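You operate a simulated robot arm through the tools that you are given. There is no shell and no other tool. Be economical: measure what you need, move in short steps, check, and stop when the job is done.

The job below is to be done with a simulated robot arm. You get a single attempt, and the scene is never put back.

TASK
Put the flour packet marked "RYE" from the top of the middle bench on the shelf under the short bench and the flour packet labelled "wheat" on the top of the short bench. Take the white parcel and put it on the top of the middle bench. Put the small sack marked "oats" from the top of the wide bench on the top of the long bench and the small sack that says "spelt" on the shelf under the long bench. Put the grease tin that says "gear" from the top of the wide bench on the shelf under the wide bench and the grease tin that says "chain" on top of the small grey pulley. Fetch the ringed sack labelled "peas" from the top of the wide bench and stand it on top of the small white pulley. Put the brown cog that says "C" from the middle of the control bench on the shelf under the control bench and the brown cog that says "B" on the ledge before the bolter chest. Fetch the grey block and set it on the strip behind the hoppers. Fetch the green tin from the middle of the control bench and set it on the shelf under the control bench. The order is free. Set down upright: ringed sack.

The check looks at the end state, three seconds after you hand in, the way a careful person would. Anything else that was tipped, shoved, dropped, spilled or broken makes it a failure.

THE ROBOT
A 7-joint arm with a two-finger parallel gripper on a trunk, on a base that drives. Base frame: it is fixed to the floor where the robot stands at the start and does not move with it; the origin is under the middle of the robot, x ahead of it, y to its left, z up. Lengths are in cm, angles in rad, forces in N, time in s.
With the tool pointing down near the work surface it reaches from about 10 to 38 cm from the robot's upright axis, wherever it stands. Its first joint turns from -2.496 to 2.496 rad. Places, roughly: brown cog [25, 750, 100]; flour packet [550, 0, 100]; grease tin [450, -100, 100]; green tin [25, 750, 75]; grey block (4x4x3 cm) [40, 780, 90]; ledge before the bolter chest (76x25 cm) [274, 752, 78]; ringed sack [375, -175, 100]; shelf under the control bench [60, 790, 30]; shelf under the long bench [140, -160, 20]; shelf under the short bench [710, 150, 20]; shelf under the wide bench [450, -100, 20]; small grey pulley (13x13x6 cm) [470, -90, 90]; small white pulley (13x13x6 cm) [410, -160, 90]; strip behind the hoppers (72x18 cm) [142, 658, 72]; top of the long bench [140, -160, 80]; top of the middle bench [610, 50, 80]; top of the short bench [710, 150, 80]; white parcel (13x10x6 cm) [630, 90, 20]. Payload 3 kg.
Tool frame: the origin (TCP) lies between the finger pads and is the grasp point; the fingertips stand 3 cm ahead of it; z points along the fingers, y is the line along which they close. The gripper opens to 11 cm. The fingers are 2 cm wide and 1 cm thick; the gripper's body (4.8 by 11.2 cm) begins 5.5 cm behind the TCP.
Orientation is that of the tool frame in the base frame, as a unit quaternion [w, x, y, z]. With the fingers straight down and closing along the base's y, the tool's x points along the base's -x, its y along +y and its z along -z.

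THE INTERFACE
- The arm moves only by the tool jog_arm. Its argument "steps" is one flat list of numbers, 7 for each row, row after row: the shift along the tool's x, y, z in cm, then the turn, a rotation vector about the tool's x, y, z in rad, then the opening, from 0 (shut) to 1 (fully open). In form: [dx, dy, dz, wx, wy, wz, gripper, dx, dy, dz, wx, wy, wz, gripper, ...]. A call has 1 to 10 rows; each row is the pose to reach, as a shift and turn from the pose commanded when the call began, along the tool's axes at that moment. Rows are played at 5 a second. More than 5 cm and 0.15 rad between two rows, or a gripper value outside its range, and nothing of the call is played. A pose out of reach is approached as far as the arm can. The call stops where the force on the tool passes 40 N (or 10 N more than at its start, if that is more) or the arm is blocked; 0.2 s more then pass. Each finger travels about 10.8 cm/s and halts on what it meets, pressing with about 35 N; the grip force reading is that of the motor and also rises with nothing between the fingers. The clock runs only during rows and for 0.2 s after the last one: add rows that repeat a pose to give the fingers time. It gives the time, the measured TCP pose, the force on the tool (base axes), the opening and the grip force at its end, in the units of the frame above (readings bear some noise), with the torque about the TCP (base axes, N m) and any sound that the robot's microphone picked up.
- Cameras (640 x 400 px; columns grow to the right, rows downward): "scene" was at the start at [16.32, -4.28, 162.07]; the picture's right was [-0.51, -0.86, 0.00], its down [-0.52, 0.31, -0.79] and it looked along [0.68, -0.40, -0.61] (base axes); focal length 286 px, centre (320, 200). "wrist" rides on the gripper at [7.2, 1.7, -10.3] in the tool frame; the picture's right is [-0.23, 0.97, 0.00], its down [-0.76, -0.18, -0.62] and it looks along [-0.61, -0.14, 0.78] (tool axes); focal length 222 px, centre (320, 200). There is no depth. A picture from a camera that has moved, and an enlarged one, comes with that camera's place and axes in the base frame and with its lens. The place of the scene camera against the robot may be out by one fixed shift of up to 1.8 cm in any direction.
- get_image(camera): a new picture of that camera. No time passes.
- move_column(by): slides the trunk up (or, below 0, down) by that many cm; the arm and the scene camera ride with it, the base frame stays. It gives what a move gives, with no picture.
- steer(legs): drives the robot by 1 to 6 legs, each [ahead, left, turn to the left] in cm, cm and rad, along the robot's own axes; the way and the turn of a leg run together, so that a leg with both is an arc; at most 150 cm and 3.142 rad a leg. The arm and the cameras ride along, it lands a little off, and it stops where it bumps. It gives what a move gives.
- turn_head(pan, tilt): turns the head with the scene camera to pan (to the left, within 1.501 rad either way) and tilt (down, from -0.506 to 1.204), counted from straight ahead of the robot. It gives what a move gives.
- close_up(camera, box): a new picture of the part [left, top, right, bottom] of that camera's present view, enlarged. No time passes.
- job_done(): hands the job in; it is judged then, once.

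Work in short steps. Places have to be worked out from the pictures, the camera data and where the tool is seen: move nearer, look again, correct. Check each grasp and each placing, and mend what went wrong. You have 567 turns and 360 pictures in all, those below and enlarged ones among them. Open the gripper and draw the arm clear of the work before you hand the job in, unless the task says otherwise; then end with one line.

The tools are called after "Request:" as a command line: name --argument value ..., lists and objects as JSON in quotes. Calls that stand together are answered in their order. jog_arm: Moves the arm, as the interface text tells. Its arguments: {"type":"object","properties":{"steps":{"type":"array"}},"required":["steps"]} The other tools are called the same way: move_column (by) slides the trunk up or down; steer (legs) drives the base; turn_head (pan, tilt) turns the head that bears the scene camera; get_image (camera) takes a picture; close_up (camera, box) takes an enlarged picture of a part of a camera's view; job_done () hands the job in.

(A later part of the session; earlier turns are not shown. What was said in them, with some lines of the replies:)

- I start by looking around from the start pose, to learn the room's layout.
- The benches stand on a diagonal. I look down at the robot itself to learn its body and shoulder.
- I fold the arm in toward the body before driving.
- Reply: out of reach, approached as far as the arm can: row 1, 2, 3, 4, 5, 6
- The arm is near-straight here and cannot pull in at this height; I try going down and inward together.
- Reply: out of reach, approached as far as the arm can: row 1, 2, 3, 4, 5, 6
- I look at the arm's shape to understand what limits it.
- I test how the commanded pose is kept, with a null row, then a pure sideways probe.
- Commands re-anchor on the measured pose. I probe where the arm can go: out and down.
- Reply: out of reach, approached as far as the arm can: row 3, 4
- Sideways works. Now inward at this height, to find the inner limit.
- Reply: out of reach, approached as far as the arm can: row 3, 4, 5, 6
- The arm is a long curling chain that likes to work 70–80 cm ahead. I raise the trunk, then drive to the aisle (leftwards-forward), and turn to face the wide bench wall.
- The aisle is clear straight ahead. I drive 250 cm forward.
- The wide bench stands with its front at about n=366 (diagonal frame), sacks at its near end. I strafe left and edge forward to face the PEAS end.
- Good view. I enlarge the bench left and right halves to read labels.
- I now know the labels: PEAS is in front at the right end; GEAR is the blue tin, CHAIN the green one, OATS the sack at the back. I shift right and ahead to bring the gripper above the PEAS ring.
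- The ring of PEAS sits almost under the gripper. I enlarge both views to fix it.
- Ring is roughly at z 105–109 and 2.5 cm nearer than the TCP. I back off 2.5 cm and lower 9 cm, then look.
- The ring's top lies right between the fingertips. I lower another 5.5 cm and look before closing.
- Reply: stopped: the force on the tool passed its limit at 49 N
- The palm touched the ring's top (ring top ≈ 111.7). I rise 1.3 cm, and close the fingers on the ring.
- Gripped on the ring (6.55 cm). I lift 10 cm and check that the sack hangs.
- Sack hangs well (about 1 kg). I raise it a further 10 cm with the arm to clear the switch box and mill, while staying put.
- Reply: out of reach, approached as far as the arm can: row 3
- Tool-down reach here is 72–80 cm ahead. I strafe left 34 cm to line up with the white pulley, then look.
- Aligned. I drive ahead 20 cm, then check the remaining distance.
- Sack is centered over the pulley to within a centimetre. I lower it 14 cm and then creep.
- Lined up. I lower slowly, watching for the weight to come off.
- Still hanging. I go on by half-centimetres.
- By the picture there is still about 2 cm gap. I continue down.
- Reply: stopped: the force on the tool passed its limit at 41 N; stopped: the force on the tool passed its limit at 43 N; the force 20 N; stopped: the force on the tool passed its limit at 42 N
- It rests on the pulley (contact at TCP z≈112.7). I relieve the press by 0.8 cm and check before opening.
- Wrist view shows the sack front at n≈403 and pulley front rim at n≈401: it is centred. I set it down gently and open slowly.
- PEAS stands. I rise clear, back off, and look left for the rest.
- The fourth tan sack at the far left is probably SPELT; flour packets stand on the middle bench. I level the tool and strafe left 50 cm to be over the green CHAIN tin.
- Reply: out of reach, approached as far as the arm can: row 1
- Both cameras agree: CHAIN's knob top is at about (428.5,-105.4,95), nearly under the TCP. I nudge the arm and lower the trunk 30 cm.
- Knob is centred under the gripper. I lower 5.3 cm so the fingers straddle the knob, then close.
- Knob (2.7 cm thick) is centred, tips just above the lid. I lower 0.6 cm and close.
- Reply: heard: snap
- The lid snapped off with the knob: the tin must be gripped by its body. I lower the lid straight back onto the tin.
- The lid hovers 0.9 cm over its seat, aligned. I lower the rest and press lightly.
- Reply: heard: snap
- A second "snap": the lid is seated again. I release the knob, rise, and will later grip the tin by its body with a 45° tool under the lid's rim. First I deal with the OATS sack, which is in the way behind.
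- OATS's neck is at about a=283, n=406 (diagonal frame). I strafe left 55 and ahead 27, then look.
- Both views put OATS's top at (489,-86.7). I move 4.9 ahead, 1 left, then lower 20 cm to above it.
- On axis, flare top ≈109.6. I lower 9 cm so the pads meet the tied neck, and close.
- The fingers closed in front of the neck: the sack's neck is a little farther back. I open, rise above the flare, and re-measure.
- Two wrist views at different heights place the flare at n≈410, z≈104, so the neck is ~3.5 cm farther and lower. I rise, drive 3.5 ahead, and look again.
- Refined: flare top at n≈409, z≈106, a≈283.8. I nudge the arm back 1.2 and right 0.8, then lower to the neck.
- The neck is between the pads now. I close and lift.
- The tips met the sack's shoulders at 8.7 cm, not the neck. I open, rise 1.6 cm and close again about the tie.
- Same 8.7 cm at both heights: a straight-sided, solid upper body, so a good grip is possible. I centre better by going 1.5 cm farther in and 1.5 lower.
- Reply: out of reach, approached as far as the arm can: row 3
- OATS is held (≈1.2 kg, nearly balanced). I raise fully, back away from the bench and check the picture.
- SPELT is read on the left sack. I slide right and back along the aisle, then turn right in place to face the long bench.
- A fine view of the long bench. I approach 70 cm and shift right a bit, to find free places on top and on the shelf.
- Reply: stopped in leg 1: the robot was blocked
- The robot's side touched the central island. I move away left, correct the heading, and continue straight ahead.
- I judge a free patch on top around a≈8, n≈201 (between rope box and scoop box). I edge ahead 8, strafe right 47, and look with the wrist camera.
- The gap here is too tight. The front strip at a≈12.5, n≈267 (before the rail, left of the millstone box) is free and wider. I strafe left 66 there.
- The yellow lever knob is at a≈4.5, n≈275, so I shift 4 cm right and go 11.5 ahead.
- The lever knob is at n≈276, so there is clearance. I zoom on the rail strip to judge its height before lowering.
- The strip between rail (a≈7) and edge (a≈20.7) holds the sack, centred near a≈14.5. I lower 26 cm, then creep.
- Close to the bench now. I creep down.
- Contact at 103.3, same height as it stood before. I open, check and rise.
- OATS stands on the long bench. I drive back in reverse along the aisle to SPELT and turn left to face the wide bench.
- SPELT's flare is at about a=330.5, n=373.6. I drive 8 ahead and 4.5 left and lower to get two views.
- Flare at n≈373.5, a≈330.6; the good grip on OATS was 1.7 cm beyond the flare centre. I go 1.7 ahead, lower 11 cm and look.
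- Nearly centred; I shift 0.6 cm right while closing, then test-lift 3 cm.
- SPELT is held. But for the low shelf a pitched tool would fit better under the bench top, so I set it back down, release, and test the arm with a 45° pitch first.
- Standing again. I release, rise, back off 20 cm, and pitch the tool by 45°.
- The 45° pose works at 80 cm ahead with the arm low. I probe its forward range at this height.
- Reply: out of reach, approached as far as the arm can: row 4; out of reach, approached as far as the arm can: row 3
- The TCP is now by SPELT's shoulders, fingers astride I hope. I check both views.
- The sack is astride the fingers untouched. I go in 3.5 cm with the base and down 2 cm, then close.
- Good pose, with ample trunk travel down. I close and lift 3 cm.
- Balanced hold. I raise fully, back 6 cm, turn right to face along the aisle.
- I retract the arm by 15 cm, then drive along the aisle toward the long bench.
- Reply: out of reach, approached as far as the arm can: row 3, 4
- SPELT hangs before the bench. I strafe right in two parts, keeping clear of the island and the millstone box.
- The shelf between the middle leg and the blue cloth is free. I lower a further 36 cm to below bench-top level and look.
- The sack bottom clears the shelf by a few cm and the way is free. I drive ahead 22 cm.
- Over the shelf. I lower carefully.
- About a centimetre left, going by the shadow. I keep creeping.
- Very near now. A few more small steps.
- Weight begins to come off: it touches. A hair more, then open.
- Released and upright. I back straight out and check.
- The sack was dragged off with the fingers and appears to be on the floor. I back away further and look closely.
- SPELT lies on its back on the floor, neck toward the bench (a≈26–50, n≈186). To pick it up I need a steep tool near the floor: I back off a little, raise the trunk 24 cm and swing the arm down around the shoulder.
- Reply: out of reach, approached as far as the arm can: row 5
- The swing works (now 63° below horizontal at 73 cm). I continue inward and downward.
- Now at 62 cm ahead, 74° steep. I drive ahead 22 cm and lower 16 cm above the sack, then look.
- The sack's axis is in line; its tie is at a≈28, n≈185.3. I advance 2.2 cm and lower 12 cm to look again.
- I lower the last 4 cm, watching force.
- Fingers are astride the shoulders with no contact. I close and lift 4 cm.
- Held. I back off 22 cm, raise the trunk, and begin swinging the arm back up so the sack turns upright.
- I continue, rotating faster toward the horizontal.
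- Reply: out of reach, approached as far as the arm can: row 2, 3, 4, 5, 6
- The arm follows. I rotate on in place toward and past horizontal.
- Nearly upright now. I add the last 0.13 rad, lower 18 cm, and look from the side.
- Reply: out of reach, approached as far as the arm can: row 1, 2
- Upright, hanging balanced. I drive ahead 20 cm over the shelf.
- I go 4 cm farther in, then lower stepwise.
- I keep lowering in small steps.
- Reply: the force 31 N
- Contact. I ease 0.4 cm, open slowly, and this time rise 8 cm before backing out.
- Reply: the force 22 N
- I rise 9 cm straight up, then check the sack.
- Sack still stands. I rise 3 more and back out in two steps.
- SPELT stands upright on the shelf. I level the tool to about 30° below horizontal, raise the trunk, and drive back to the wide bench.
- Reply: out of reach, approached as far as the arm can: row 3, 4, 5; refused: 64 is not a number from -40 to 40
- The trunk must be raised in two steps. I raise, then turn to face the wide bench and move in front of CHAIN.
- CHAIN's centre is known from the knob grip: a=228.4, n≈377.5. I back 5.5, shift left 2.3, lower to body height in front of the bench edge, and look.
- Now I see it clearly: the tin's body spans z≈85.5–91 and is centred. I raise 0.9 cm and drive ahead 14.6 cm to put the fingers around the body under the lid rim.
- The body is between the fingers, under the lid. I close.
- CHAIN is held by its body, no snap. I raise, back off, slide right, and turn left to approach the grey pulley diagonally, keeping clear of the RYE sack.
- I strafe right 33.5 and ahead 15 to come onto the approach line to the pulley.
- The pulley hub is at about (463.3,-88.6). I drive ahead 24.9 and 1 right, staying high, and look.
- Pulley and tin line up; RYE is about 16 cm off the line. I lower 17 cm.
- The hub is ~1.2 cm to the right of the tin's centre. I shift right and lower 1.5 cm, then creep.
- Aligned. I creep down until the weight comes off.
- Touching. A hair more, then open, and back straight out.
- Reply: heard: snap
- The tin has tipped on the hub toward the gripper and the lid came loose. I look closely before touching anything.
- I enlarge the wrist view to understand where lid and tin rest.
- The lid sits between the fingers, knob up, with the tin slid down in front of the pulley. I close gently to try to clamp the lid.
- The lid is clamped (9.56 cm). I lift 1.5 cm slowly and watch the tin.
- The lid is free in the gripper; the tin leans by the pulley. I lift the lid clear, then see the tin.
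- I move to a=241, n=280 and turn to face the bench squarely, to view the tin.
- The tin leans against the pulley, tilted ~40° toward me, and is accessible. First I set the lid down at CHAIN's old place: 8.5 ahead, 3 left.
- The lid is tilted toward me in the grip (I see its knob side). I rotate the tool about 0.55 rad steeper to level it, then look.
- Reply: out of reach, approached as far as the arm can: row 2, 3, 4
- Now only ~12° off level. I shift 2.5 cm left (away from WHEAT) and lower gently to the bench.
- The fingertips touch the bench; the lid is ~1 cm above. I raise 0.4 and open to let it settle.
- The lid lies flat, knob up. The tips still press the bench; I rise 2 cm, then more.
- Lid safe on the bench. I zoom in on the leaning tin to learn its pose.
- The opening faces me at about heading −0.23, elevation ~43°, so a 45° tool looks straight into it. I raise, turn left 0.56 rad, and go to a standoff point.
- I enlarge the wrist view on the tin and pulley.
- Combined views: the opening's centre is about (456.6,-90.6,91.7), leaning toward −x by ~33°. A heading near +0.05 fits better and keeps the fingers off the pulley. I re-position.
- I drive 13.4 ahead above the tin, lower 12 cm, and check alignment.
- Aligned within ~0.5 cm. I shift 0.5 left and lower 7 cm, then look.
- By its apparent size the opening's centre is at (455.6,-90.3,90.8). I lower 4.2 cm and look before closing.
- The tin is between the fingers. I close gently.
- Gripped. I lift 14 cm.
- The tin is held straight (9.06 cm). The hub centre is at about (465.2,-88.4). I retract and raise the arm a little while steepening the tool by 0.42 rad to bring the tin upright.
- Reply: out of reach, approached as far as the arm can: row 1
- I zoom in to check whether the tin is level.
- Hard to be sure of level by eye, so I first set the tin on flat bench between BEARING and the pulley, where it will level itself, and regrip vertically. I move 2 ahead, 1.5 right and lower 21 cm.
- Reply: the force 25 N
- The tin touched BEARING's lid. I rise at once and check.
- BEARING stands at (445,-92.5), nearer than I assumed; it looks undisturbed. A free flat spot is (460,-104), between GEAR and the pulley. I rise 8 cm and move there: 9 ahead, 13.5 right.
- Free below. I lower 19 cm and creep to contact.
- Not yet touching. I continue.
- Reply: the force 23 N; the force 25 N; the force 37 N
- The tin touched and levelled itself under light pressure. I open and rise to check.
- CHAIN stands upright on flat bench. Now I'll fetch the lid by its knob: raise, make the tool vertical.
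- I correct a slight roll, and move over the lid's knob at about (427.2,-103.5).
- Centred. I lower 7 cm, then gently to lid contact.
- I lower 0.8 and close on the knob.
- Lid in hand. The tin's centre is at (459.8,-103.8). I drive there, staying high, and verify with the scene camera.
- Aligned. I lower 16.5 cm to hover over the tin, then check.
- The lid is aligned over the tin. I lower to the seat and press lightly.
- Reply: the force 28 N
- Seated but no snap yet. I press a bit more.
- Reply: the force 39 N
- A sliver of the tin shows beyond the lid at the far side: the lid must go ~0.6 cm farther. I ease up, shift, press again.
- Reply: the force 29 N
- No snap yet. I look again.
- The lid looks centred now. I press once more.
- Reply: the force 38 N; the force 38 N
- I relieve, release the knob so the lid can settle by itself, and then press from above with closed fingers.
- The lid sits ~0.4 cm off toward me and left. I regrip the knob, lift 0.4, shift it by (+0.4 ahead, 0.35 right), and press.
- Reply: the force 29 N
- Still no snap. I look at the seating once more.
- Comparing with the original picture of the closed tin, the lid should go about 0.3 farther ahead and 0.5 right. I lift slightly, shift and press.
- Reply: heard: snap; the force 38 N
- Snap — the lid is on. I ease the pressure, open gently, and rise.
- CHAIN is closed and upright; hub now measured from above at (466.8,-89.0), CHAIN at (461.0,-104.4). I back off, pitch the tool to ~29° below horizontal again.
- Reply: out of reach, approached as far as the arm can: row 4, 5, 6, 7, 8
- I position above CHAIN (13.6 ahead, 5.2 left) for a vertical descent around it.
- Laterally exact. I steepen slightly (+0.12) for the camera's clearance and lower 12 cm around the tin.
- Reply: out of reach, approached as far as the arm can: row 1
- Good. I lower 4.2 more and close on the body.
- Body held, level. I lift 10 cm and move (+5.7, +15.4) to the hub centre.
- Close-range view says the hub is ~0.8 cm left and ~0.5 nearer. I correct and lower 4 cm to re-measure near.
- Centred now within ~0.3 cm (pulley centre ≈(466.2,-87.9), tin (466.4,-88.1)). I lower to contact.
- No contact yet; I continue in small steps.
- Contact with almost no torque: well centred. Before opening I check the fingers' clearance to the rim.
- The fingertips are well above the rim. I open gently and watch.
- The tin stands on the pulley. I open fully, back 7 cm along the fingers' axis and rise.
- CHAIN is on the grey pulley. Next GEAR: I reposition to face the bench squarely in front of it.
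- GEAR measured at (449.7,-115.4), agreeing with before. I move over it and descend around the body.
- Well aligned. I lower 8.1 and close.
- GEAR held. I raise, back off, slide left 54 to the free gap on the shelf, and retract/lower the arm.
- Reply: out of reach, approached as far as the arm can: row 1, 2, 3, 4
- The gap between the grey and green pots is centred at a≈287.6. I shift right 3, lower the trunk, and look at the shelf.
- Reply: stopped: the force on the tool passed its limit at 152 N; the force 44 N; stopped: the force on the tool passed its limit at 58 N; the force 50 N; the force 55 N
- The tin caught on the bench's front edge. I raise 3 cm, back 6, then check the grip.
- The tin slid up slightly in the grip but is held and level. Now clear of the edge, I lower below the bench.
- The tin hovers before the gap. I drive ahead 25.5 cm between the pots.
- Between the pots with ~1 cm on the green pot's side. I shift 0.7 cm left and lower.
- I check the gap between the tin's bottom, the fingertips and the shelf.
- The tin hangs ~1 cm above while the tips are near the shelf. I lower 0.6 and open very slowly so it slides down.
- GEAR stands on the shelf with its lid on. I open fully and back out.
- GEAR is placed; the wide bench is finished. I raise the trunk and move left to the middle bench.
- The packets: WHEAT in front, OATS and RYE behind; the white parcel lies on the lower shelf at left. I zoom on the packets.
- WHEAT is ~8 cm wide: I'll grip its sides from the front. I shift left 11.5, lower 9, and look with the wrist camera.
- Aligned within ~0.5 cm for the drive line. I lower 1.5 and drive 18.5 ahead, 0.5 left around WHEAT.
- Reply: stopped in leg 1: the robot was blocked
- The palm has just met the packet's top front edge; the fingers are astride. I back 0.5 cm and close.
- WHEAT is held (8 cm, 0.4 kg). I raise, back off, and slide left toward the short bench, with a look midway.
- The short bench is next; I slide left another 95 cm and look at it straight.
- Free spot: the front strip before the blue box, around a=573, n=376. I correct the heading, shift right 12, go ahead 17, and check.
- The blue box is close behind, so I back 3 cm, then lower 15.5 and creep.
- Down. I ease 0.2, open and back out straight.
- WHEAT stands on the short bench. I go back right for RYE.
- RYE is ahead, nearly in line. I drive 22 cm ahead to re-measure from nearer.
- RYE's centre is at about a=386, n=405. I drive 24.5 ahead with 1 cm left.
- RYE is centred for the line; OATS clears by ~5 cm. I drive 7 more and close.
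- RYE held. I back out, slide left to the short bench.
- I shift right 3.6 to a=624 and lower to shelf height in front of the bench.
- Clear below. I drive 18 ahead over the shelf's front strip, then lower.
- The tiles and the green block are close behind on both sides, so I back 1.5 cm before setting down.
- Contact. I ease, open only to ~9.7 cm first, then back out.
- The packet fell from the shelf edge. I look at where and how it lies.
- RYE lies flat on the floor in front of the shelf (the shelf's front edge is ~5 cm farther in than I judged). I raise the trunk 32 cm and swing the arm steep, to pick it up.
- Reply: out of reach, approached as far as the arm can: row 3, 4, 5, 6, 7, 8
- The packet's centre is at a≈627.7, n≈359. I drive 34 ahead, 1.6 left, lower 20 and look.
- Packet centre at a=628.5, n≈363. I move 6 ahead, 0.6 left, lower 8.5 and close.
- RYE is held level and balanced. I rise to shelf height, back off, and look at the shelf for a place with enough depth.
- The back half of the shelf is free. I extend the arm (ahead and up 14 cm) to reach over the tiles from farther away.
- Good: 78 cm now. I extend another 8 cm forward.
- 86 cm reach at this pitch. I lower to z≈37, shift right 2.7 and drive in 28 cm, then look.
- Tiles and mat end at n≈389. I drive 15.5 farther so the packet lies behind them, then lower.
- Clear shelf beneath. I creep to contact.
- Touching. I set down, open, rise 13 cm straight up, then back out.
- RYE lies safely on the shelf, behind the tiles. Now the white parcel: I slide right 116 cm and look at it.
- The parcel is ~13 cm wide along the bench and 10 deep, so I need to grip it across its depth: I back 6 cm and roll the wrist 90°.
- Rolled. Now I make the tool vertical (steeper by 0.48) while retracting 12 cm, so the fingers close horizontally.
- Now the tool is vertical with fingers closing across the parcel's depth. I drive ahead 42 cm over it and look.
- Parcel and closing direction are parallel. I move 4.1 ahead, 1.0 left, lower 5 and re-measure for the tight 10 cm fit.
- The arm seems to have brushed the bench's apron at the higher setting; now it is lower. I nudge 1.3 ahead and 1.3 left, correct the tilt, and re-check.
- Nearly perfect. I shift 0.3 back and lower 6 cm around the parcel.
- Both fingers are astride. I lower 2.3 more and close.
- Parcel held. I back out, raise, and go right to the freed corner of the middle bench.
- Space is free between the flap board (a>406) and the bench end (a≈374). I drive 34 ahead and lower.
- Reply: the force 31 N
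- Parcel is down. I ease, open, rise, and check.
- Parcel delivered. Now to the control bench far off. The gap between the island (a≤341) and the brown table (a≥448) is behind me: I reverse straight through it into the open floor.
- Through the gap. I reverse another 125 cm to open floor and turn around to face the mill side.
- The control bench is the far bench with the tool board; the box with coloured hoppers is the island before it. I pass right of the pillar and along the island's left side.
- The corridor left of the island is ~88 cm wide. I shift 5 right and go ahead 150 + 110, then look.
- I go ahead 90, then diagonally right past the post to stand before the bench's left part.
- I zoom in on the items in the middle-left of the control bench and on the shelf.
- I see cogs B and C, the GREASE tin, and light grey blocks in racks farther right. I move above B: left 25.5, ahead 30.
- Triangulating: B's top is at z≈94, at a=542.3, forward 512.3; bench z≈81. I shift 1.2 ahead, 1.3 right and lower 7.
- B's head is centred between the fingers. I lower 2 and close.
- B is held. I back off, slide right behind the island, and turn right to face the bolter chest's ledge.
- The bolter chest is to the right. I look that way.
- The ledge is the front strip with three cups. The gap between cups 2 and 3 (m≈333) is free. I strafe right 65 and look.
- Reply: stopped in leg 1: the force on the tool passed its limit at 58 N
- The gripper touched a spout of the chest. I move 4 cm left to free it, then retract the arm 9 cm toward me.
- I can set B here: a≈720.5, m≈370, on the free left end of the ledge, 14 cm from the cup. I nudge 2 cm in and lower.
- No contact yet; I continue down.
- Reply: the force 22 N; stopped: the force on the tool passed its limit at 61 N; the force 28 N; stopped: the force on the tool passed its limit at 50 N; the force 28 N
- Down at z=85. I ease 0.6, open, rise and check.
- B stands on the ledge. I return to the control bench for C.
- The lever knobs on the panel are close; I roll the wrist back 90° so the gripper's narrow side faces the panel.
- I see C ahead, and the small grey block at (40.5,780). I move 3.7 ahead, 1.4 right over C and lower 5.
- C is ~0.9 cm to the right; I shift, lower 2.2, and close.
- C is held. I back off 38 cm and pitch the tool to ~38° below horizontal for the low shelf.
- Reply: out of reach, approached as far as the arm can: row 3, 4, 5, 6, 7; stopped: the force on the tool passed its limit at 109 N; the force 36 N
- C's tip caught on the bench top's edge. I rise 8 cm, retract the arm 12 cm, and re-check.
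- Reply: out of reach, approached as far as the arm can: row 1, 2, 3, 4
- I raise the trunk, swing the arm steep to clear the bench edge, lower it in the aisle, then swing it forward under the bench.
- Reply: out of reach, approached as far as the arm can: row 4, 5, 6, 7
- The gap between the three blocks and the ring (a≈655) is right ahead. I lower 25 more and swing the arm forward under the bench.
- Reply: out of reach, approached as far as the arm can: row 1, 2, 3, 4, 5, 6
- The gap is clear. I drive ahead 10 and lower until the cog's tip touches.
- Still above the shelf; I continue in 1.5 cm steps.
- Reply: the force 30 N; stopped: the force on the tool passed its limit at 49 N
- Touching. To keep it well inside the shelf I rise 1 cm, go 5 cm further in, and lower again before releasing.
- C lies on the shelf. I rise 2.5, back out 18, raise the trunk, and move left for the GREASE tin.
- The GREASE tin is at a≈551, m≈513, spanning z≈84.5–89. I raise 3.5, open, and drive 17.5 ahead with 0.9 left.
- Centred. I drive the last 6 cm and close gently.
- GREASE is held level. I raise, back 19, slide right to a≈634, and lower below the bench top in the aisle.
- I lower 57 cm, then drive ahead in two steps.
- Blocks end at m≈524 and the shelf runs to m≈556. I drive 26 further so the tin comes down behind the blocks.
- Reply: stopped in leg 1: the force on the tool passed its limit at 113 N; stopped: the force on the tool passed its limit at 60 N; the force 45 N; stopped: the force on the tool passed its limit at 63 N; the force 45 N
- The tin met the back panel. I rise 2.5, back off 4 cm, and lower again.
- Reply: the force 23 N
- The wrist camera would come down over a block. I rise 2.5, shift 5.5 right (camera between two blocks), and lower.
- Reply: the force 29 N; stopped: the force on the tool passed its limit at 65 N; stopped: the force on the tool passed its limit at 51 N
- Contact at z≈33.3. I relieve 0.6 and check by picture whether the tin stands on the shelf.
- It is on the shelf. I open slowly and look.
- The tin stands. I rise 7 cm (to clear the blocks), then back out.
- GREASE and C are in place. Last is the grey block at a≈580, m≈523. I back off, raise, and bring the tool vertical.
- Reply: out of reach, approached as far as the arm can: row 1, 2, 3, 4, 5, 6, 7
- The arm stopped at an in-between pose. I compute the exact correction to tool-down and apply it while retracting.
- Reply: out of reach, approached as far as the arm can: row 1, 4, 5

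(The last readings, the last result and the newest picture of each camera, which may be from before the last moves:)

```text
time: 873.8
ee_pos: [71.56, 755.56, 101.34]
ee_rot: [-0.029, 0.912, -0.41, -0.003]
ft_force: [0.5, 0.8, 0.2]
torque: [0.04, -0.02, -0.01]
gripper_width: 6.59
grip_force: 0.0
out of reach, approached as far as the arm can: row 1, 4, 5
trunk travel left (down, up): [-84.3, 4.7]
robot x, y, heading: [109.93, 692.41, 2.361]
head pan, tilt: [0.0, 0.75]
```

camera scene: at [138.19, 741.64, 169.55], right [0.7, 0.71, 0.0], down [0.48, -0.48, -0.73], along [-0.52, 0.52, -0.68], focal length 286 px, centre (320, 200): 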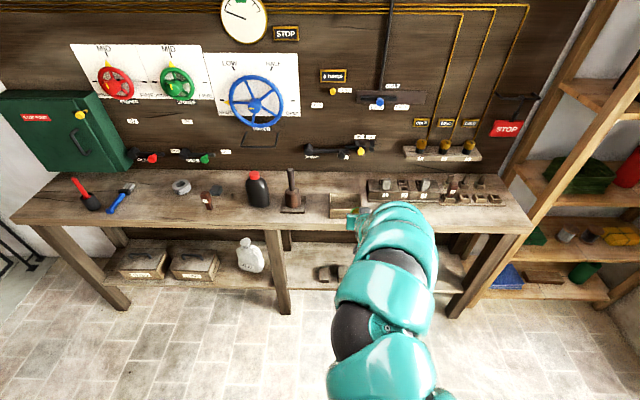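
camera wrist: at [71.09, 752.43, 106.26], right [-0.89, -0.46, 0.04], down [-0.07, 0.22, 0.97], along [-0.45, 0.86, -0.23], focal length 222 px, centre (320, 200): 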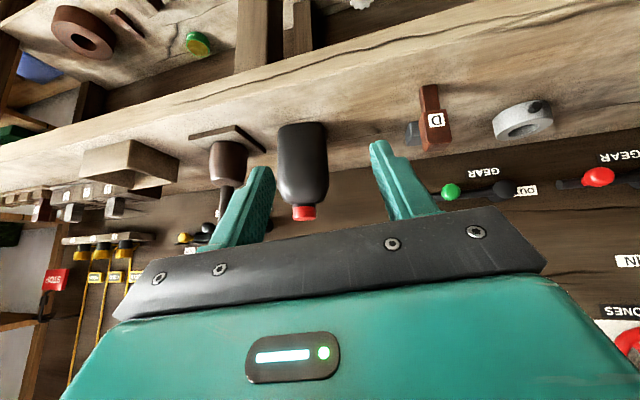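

Nearly vertical. I trim the tilt and move above the block.

Request:
jog_arm --steps '[0, 0, 0, -0.05, 0.029, 0, 0.6, 0, 0, 0, -0.05, 0.029, 0, 0.6]'

Request:
steer --legs '[[32, 4.5, 0]]'

Request:
get_image --camera "wrist"

```text
time: 874.4
ee_pos: [71.56, 755.74, 101.16]
ee_rot: [-0.028, 0.911, -0.411, -0.004]
ft_force: [-0.1, 0.7, -0.1]
torque: [0.03, 0.0, 0.0]
gripper_width: 6.6
grip_force: 0.0
out of reach, approached as far as the arm can: row 1, 2
trunk travel left (down, up): [-84.3, 4.7]
robot x, y, heading: [109.88, 692.43, 2.359]
head pan, tilt: [0.0, 0.75]
```

```text
time: 876.6
ee_pos: [45.56, 775.05, 101.17]
ee_rot: [-0.027, 0.912, -0.41, -0.004]
ft_force: [-0.1, -0.3, -0.8]
torque: [-0.04, 0.02, -0.03]
gripper_width: 6.61
grip_force: 0.0
trunk travel left (down, up): [-84.3, 4.7]
robot x, y, heading: [84.07, 711.29, 2.359]
head pan, tilt: [0.0, 0.75]
```

```text
44 pictures are left
camera wrist: at [49.01, 768.0, 111.06], right [-0.88, -0.48, -0.04], down [-0.38, 0.65, 0.65], along [-0.29, 0.59, -0.76], focal length 222 px, centre (320, 200)
```

wrist: 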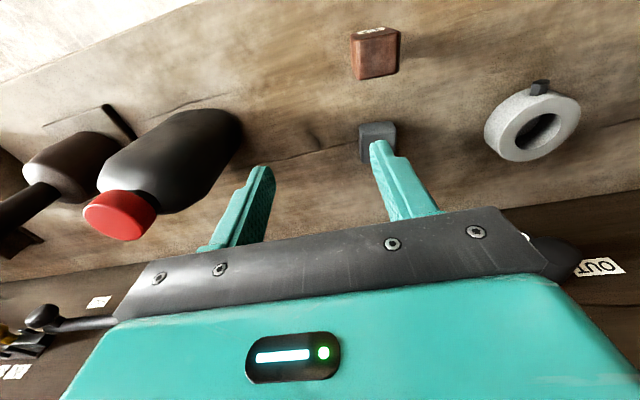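

The D cog stands just in front of the block. To keep the camera away from it, I rise 4 cm and roll the wrist 90°.

Request:
move_column --by 4.5

Request:
jog_arm --steps '[0, 0, 0, 0, 0, 0.15, 0.6, 0, 0, 0, 0, 0, 0.3, 0.6, 0, 0, 0, 0, 0, 0.45, 0.6, 0, 0, 0, 0, 0, 0.6, 0.6, 0, 0, 0, 0, 0, 0.75, 0.6, 0, 0, 0, 0, 0, 0.9, 0.6]'

Request:
jog_arm --steps '[0, 0, 0, 0, 0, 0.15, 0.6, 0, 0, 0, 0, 0, 0.3, 0.6, 0, 0, 0, 0, 0, 0.45, 0.6, 0, 0, 0, 0, 0, 0.6, 0.6, 0, 0, 0, 0, 0, 0.67, 0.6]'

Request:
steer --legs '[[5.2, 4.4, 0]]'

Request:
get_image --camera "wrist"

```text
time: 877.5
ee_pos: [45.57, 775.04, 105.69]
ee_rot: [-0.028, 0.912, -0.409, -0.004]
ft_force: [-0.2, -0.5, 1.1]
torque: [-0.03, -0.03, -0.02]
gripper_width: 6.6
grip_force: 0.1
trunk travel left (down, up): [-88.8, 0.2]
robot x, y, heading: [84.28, 712.0, 2.359]
head pan, tilt: [0.0, 0.75]
```

```text
time: 878.9
ee_pos: [45.72, 774.98, 105.71]
ee_rot: [0.023, -0.643, 0.766, 0.017]
ft_force: [0.4, 0.8, -0.3]
torque: [0.01, 0.0, -0.02]
gripper_width: 6.59
grip_force: 0.0
trunk travel left (down, up): [-88.8, 0.2]
robot x, y, heading: [84.12, 712.1, 2.357]
head pan, tilt: [0.0, 0.75]
```

```text
time: 880.1
ee_pos: [45.74, 775.08, 105.76]
ee_rot: [0.017, -0.355, 0.934, 0.023]
ft_force: [0.0, -0.5, -0.2]
torque: [-0.02, 0.01, -0.01]
gripper_width: 6.58
grip_force: 0.0
trunk travel left (down, up): [-88.8, 0.2]
robot x, y, heading: [84.16, 711.67, 2.36]
head pan, tilt: [0.0, 0.75]
```

```text
time: 881.1
ee_pos: [38.79, 775.58, 105.65]
ee_rot: [0.018, -0.356, 0.934, 0.022]
ft_force: [-0.3, 0.2, 0.8]
torque: [0.01, -0.01, -0.01]
gripper_width: 6.59
grip_force: 0.1
trunk travel left (down, up): [-88.8, 0.2]
robot x, y, heading: [77.28, 712.45, 2.365]
head pan, tilt: [0.0, 0.75]
```

```text
43 pictures are left
camera wrist: at [32.03, 771.47, 115.54], right [-0.48, 0.88, 0.04], down [0.68, 0.34, 0.66], along [0.56, 0.34, -0.75], focal length 222 px, centre (320, 200)
```

wrist: 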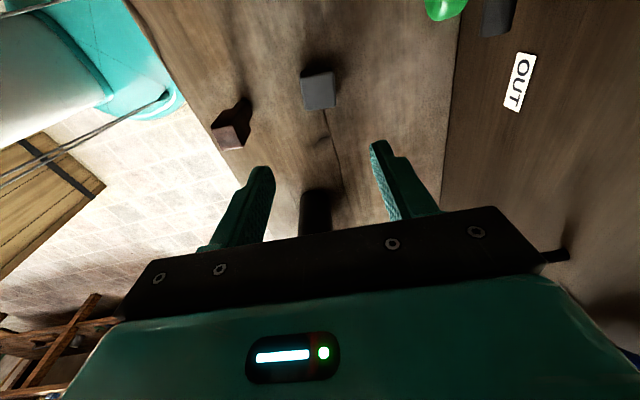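

The block is right under the gripper. I trim the tilt, lower 14 cm and check.

Request:
jog_arm --steps '[0, 0, 0, 0.028, 0.049, 0, 0.7, 0, 0, 0, 0.028, 0.049, 0, 0.7]'

Request:
move_column --by -14

Request:
get_image --camera "wrist"

```text
time: 881.7
ee_pos: [38.76, 775.38, 105.71]
ee_rot: [0.0, -0.356, 0.934, 0.001]
ft_force: [-0.4, -1.4, -0.5]
torque: [-0.01, 0.02, -0.02]
gripper_width: 7.68
grip_force: 0.1
trunk travel left (down, up): [-88.8, 0.2]
robot x, y, heading: [77.28, 712.28, 2.36]
head pan, tilt: [0.0, 0.75]
```

```text
time: 883.3
ee_pos: [38.92, 775.4, 91.66]
ee_rot: [-0.001, -0.357, 0.934, 0.002]
ft_force: [0.8, -0.5, 0.4]
torque: [-0.02, -0.02, 0.01]
gripper_width: 7.71
grip_force: 0.1
trunk travel left (down, up): [-74.8, 14.2]
robot x, y, heading: [77.12, 712.36, 2.36]
head pan, tilt: [0.0, 0.75]
```

```text
42 pictures are left
camera wrist: at [32.4, 771.97, 101.95], right [-0.48, 0.88, 0.0], down [0.69, 0.37, 0.62], along [0.55, 0.3, -0.78], focal length 222 px, centre (320, 200)
```

wrist: 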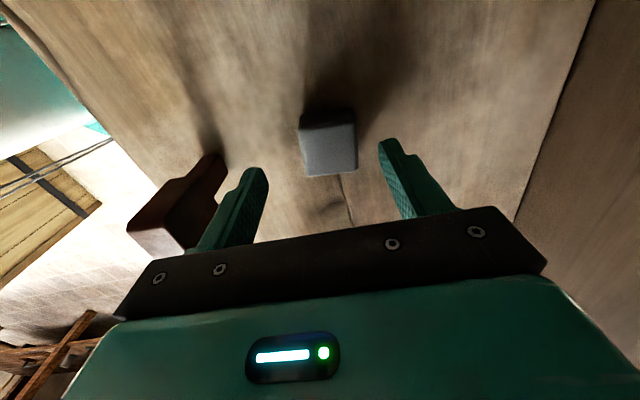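

Aligned; D stays ~3 cm clear. I lower 4 cm and close.

Request:
move_column --by -4

Request:
move_column --by -1

Request:
get_image --camera "wrist"

```text
time: 884.2
ee_pos: [38.88, 775.46, 88.0]
ee_rot: [-0.001, -0.356, 0.934, 0.003]
ft_force: [2.3, 2.5, 31.4]
torque: [-1.0, -0.97, 0.16]
gripper_width: 7.7
grip_force: 0.1
trunk travel left (down, up): [-70.8, 18.2]
robot x, y, heading: [77.15, 711.87, 2.359]
head pan, tilt: [0.0, 0.75]
```

```text
time: 884.5
ee_pos: [38.89, 775.52, 88.02]
ee_rot: [-0.002, -0.357, 0.934, 0.005]
ft_force: [2.1, -3.1, 25.7]
torque: [-1.02, -0.9, 0.03]
gripper_width: 7.94
grip_force: 2.4
trunk travel left (down, up): [-70.6, 18.4]
robot x, y, heading: [77.2, 712.11, 2.36]
head pan, tilt: [0.0, 0.75]
stopped: the force on the tool passed its limit at 53 N (the readings are from after the stop); the commanded pose is now the measured one
```

```text
41 pictures are left
camera wrist: at [32.38, 772.01, 98.29], right [-0.48, 0.88, 0.01], down [0.69, 0.37, 0.62], along [0.54, 0.3, -0.78], focal length 222 px, centre (320, 200)
```

wrist: 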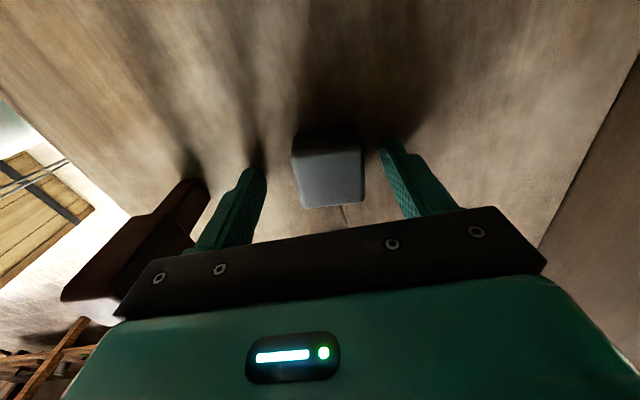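

Tips reached the bench. I rise 0.5 and close on the block.

Request:
move_column --by 0.6

Request:
jog_arm --steps '[0, 0, 0, 0, 0, 0, 0.55, 0, 0, 0, 0, 0, 0, 0.4, 0, 0, 0, 0, 0, 0, 0.25, 0, 0, 0, 0, 0, 0, 0.1, 0, 0, 0, 0, 0, 0, 0.1]'

Request:
move_column --by 16

Request:
get_image --camera "wrist"

```text
time: 885.0
ee_pos: [38.83, 775.56, 88.32]
ee_rot: [0.0, -0.356, 0.934, 0.003]
ft_force: [0.0, -0.2, -0.5]
torque: [0.02, 0.03, 0.01]
gripper_width: 7.71
grip_force: 0.0
trunk travel left (down, up): [-71.2, 17.8]
robot x, y, heading: [77.18, 712.64, 2.357]
head pan, tilt: [0.0, 0.75]
```

```text
time: 886.2
ee_pos: [38.83, 775.58, 88.42]
ee_rot: [-0.002, -0.355, 0.935, 0.004]
ft_force: [0.4, -1.2, 1.2]
torque: [-0.07, 0.05, 0.02]
gripper_width: 3.89
grip_force: 34.8
trunk travel left (down, up): [-71.2, 17.8]
robot x, y, heading: [77.35, 712.32, 2.361]
head pan, tilt: [0.0, 0.75]
```

```text
time: 888.1
ee_pos: [38.81, 775.64, 104.39]
ee_rot: [-0.001, -0.356, 0.935, 0.004]
ft_force: [-0.4, -0.6, 0.4]
torque: [-0.03, -0.02, -0.01]
gripper_width: 3.9
grip_force: 35.3
trunk travel left (down, up): [-87.2, 1.8]
robot x, y, heading: [77.28, 712.85, 2.357]
head pan, tilt: [0.0, 0.75]
```

```text
40 pictures are left
camera wrist: at [32.32, 772.13, 114.62], right [-0.48, 0.88, 0.01], down [0.69, 0.37, 0.62], along [0.54, 0.3, -0.78], focal length 222 px, centre (320, 200)
```

wrist: 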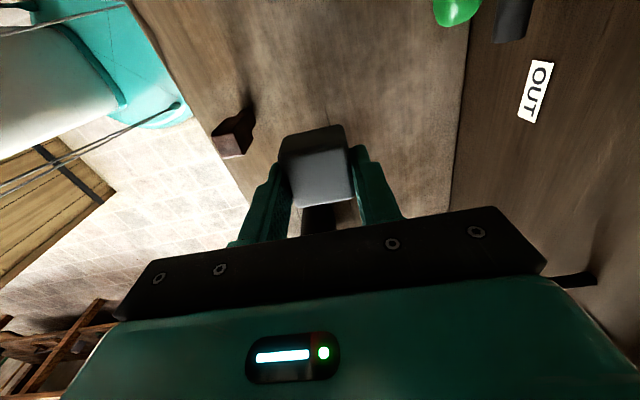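

Block held; D undisturbed. I back off, shift, and turn clockwise to face the island's back strip.

Request:
steer --legs '[[-20, -15, 0], [0, 0, -1.57]]'

Request:
turn_head --pan -1.2 --tilt 0.6

Request:
get_image --camera "scene"

```text
time: 893.7
ee_pos: [165.53, 747.05, 104.34]
ee_rot: [0.001, 0.41, 0.912, 0.002]
ft_force: [-0.8, -0.8, 0.9]
torque: [-0.03, 0.03, -0.03]
gripper_width: 3.9
grip_force: 35.1
trunk travel left (down, up): [-87.2, 1.8]
robot x, y, heading: [102.33, 708.7, 0.782]
head pan, tilt: [0.0, 0.75]
```

```text
time: 895.1
ee_pos: [165.52, 747.21, 104.42]
ee_rot: [0.001, 0.411, 0.911, 0.004]
ft_force: [-0.5, 0.5, -1.0]
torque: [0.0, 0.02, 0.04]
gripper_width: 3.92
grip_force: 35.2
trunk travel left (down, up): [-87.2, 1.8]
robot x, y, heading: [101.72, 708.83, 0.782]
head pan, tilt: [-1.201, 0.6]
```

```text
39 pictures are left
camera scene: at [116.57, 711.15, 177.52], right [-0.4, -0.92, 0.0], down [-0.52, 0.23, -0.82], along [0.76, -0.33, -0.57], focal length 286 px, centre (320, 200)
```

scene: 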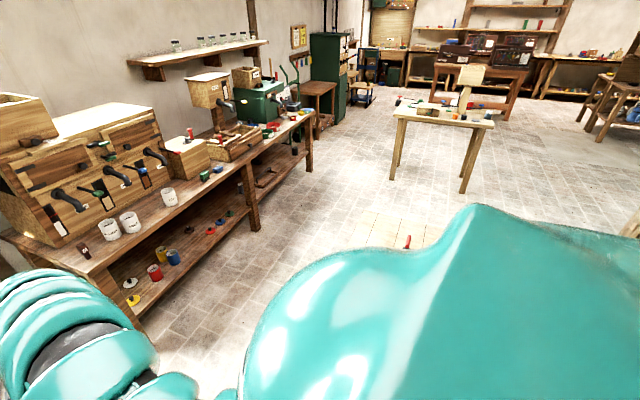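

B is visible standing on the ledge. I turn the other 90° and look at the strip.

Request:
steer --legs '[[0, 0, -1.5]]'

Request:
turn_head --pan 0 --tilt 0.8

Request:
get_image --camera "scene"

Request:
get_image --camera "wrist"

```text
time: 899.2
ee_pos: [144.11, 647.95, 104.4]
ee_rot: [0.003, 0.923, 0.384, 0.002]
ft_force: [0.2, 0.1, -0.4]
torque: [-0.01, -0.04, 0.0]
gripper_width: 3.9
grip_force: 35.3
trunk travel left (down, up): [-87.2, 1.8]
robot x, y, heading: [102.1, 708.88, -0.717]
head pan, tilt: [-1.201, 0.6]
```

```text
time: 900.6
ee_pos: [144.16, 647.97, 104.43]
ee_rot: [0.003, 0.923, 0.384, 0.001]
ft_force: [-0.5, 0.3, 1.1]
torque: [-0.03, 0.01, -0.01]
gripper_width: 3.92
grip_force: 34.5
trunk travel left (down, up): [-87.2, 1.8]
robot x, y, heading: [101.96, 708.99, -0.723]
head pan, tilt: [0.0, 0.799]
```

```text
38 pictures are left
camera scene: at [114.86, 698.39, 175.83], right [-0.66, -0.75, 0.0], down [-0.54, 0.47, -0.7], along [0.52, -0.46, -0.72], focal length 286 px, centre (320, 200)
```

scene: 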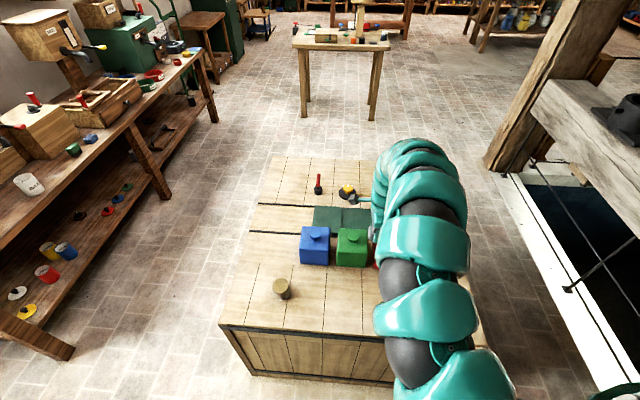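

```text
37 pictures are left
camera wrist: at [150.46, 652.05, 114.63], right [0.53, -0.85, 0.01], down [-0.67, -0.41, 0.62], along [-0.52, -0.34, -0.78], focal length 222 px, centre (320, 200)
```

wrist: 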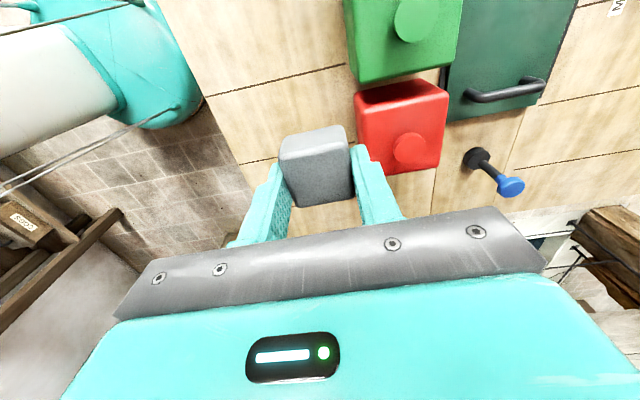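

The strip runs along the near edge, between the hoppers and the edge. I align the heading, back 9 to its middle (m≈365), and lower.

Request:
steer --legs '[[0, 0, -0.065], [-9, 0, 0]]'

Request:
get_image --camera "wrist"

Request:
move_column --by -24

Request:
get_image --camera "wrist"

```text
time: 902.1
ee_pos: [133.61, 651.71, 104.43]
ee_rot: [0.004, 0.935, 0.353, 0.002]
ft_force: [-0.4, 0.1, -0.8]
torque: [-0.02, -0.02, -0.02]
gripper_width: 3.93
grip_force: 35.3
trunk travel left (down, up): [-87.2, 1.8]
robot x, y, heading: [95.54, 714.88, -0.788]
head pan, tilt: [0.0, 0.799]
```

```text
36 pictures are left
camera wrist: at [140.19, 655.42, 114.69], right [0.47, -0.88, 0.01], down [-0.69, -0.37, 0.62], along [-0.54, -0.3, -0.78], focal length 222 px, centre (320, 200)
```

wrist: 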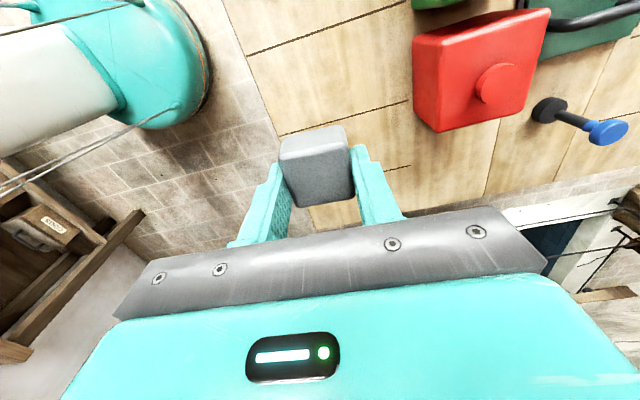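

```text
time: 904.6
ee_pos: [133.68, 651.68, 80.33]
ee_rot: [0.003, 0.936, 0.353, 0.001]
ft_force: [0.5, -0.3, -0.1]
torque: [-0.01, 0.01, 0.01]
gripper_width: 3.9
grip_force: 35.0
trunk travel left (down, up): [-63.2, 25.8]
robot x, y, heading: [95.55, 715.09, -0.785]
head pan, tilt: [0.0, 0.799]
```

```text
35 pictures are left
camera wrist: at [140.24, 655.36, 90.64], right [0.47, -0.88, 0.01], down [-0.69, -0.37, 0.62], along [-0.55, -0.3, -0.78], focal length 222 px, centre (320, 200)
```

wrist: 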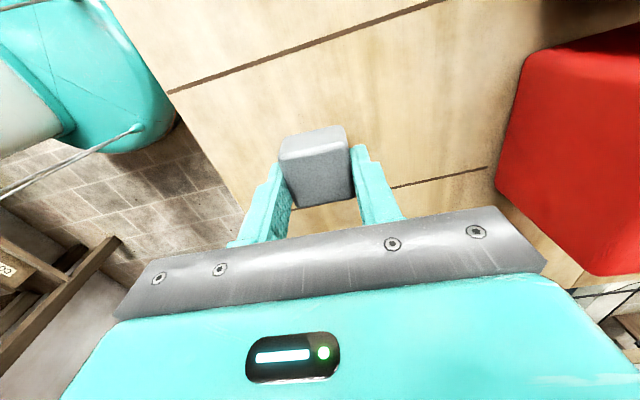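

Over the strip. I lower to contact.

Request:
move_column --by -3

Request:
move_column --by -1

Request:
move_column --by -0.7

Request:
move_column --by -0.7

```text
time: 905.4
ee_pos: [133.68, 651.57, 77.37]
ee_rot: [0.003, 0.935, 0.354, 0.001]
ft_force: [0.0, 0.1, -0.5]
torque: [-0.01, 0.01, 0.02]
gripper_width: 3.92
grip_force: 35.0
trunk travel left (down, up): [-60.2, 28.8]
robot x, y, heading: [95.41, 715.42, -0.787]
head pan, tilt: [0.0, 0.799]
```

```text
time: 906.0
ee_pos: [133.63, 651.69, 76.47]
ee_rot: [0.004, 0.935, 0.353, 0.001]
ft_force: [0.5, -1.1, 1.0]
torque: [0.03, -0.04, 0.01]
gripper_width: 3.91
grip_force: 35.1
trunk travel left (down, up): [-59.2, 29.8]
robot x, y, heading: [95.42, 715.11, -0.785]
head pan, tilt: [0.0, 0.799]
```

```text
time: 906.5
ee_pos: [133.71, 651.56, 75.75]
ee_rot: [0.003, 0.935, 0.354, 0.001]
ft_force: [0.6, 0.5, -0.2]
torque: [0.04, 0.02, 0.01]
gripper_width: 3.93
grip_force: 34.6
trunk travel left (down, up): [-58.5, 30.5]
robot x, y, heading: [95.61, 715.09, -0.789]
head pan, tilt: [0.0, 0.799]
```

```text
time: 907.1
ee_pos: [133.67, 651.69, 75.28]
ee_rot: [0.006, 0.935, 0.354, 0.002]
ft_force: [-1.2, -1.5, 28.4]
torque: [0.26, 0.11, 0.02]
gripper_width: 3.91
grip_force: 34.6
trunk travel left (down, up): [-57.8, 31.2]
robot x, y, heading: [95.48, 715.45, -0.791]
head pan, tilt: [0.0, 0.799]
```

Contact. I ease, open, rise, and check.

Request:
move_column --by 0.4

Request:
jog_arm --steps '[0, 0, 0, 0, 0, 0, 0.42, 0, 0, 0, 0, 0, 0, 0.55, 0, 0, 0, 0, 0, 0, 0.7, 0, 0, 0, 0, 0, 0, 0.7]'

Request:
move_column --by 27

Request:
get_image --camera "wrist"

Request:
get_image --camera "scene"

```text
time: 907.6
ee_pos: [133.65, 651.78, 75.42]
ee_rot: [0.002, 0.935, 0.354, 0.002]
ft_force: [0.8, -0.2, 7.3]
torque: [0.01, -0.1, -0.03]
gripper_width: 3.9
grip_force: 35.2
trunk travel left (down, up): [-58.2, 30.8]
robot x, y, heading: [95.55, 715.37, -0.788]
head pan, tilt: [0.0, 0.799]
```

```text
time: 908.6
ee_pos: [133.68, 651.64, 75.36]
ee_rot: [0.003, 0.935, 0.354, 0.001]
ft_force: [0.3, 0.2, 0.1]
torque: [0.01, 0.02, -0.01]
gripper_width: 7.67
grip_force: 0.1
trunk travel left (down, up): [-58.2, 30.8]
robot x, y, heading: [95.59, 715.47, -0.787]
head pan, tilt: [0.0, 0.799]
```

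```text
time: 911.4
ee_pos: [133.8, 651.55, 102.45]
ee_rot: [0.003, 0.935, 0.354, 0.001]
ft_force: [-0.7, 0.3, 0.9]
torque: [0.01, 0.0, 0.0]
gripper_width: 7.69
grip_force: 0.1
trunk travel left (down, up): [-85.2, 3.8]
robot x, y, heading: [95.47, 715.49, -0.784]
head pan, tilt: [0.0, 0.799]
```

```text
34 pictures are left
camera wrist: at [140.24, 655.35, 112.61], right [0.47, -0.88, 0.01], down [-0.69, -0.37, 0.62], along [-0.55, -0.3, -0.78], focal length 222 px, centre (320, 200)
```

wrist: 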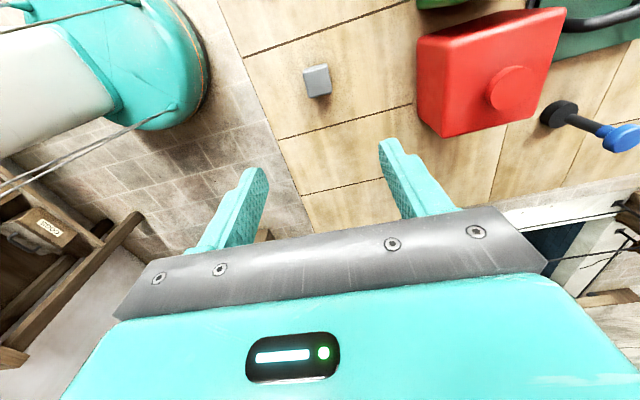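

```text
33 pictures are left
camera scene: at [107.78, 703.99, 173.83], right [-0.71, -0.71, 0.0], down [-0.51, 0.51, -0.7], along [0.49, -0.49, -0.72], focal length 286 px, centre (320, 200)
```

scene: 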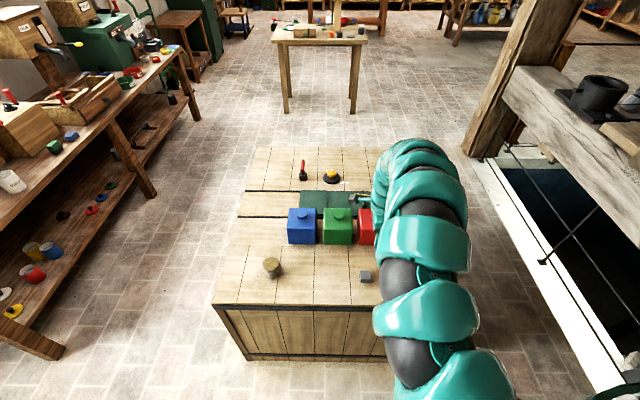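

The grey block stands on the strip behind the hoppers. All items are placed; I open the gripper fully, draw the arm clear, and hand in.

Request:
jog_arm --steps '[0, 0, 0, 0, 0, 0, 1, 0, 0, 0, 0, 0, 0, 1]'

Request:
steer --legs '[[-17, 0, 0]]'

Request:
job_done

```text
time: 912.0
ee_pos: [133.65, 651.58, 102.37]
ee_rot: [0.003, 0.935, 0.353, 0.002]
ft_force: [-0.1, 0.3, 0.5]
torque: [0.01, 0.0, -0.01]
gripper_width: 11.01
grip_force: 0.0
trunk travel left (down, up): [-85.2, 3.8]
robot x, y, heading: [95.23, 715.42, -0.786]
head pan, tilt: [0.0, 0.799]
```

```text
time: 913.4
ee_pos: [121.56, 663.84, 102.47]
ee_rot: [0.005, 0.935, 0.354, 0.002]
ft_force: [-1.3, 0.6, -0.2]
torque: [-0.01, -0.01, 0.04]
gripper_width: 11.02
grip_force: 0.1
trunk travel left (down, up): [-85.2, 3.8]
robot x, y, heading: [83.61, 727.58, -0.792]
head pan, tilt: [0.0, 0.799]
```

```text
The job is handed in.
```

All twelve items were set at their places and the job is handed in, but three were dropped or knocked over on the way: the RYE packet fell and now lies flat on its shelf, the SPELT sack fell and was stood up again, and the CHAIN tin tipped, lost its lid and was closed again. Cog C also lies flat; I bumped the island, a spout of the bolter chest and a few bench edges, and not every spot was photographed again afterwards.
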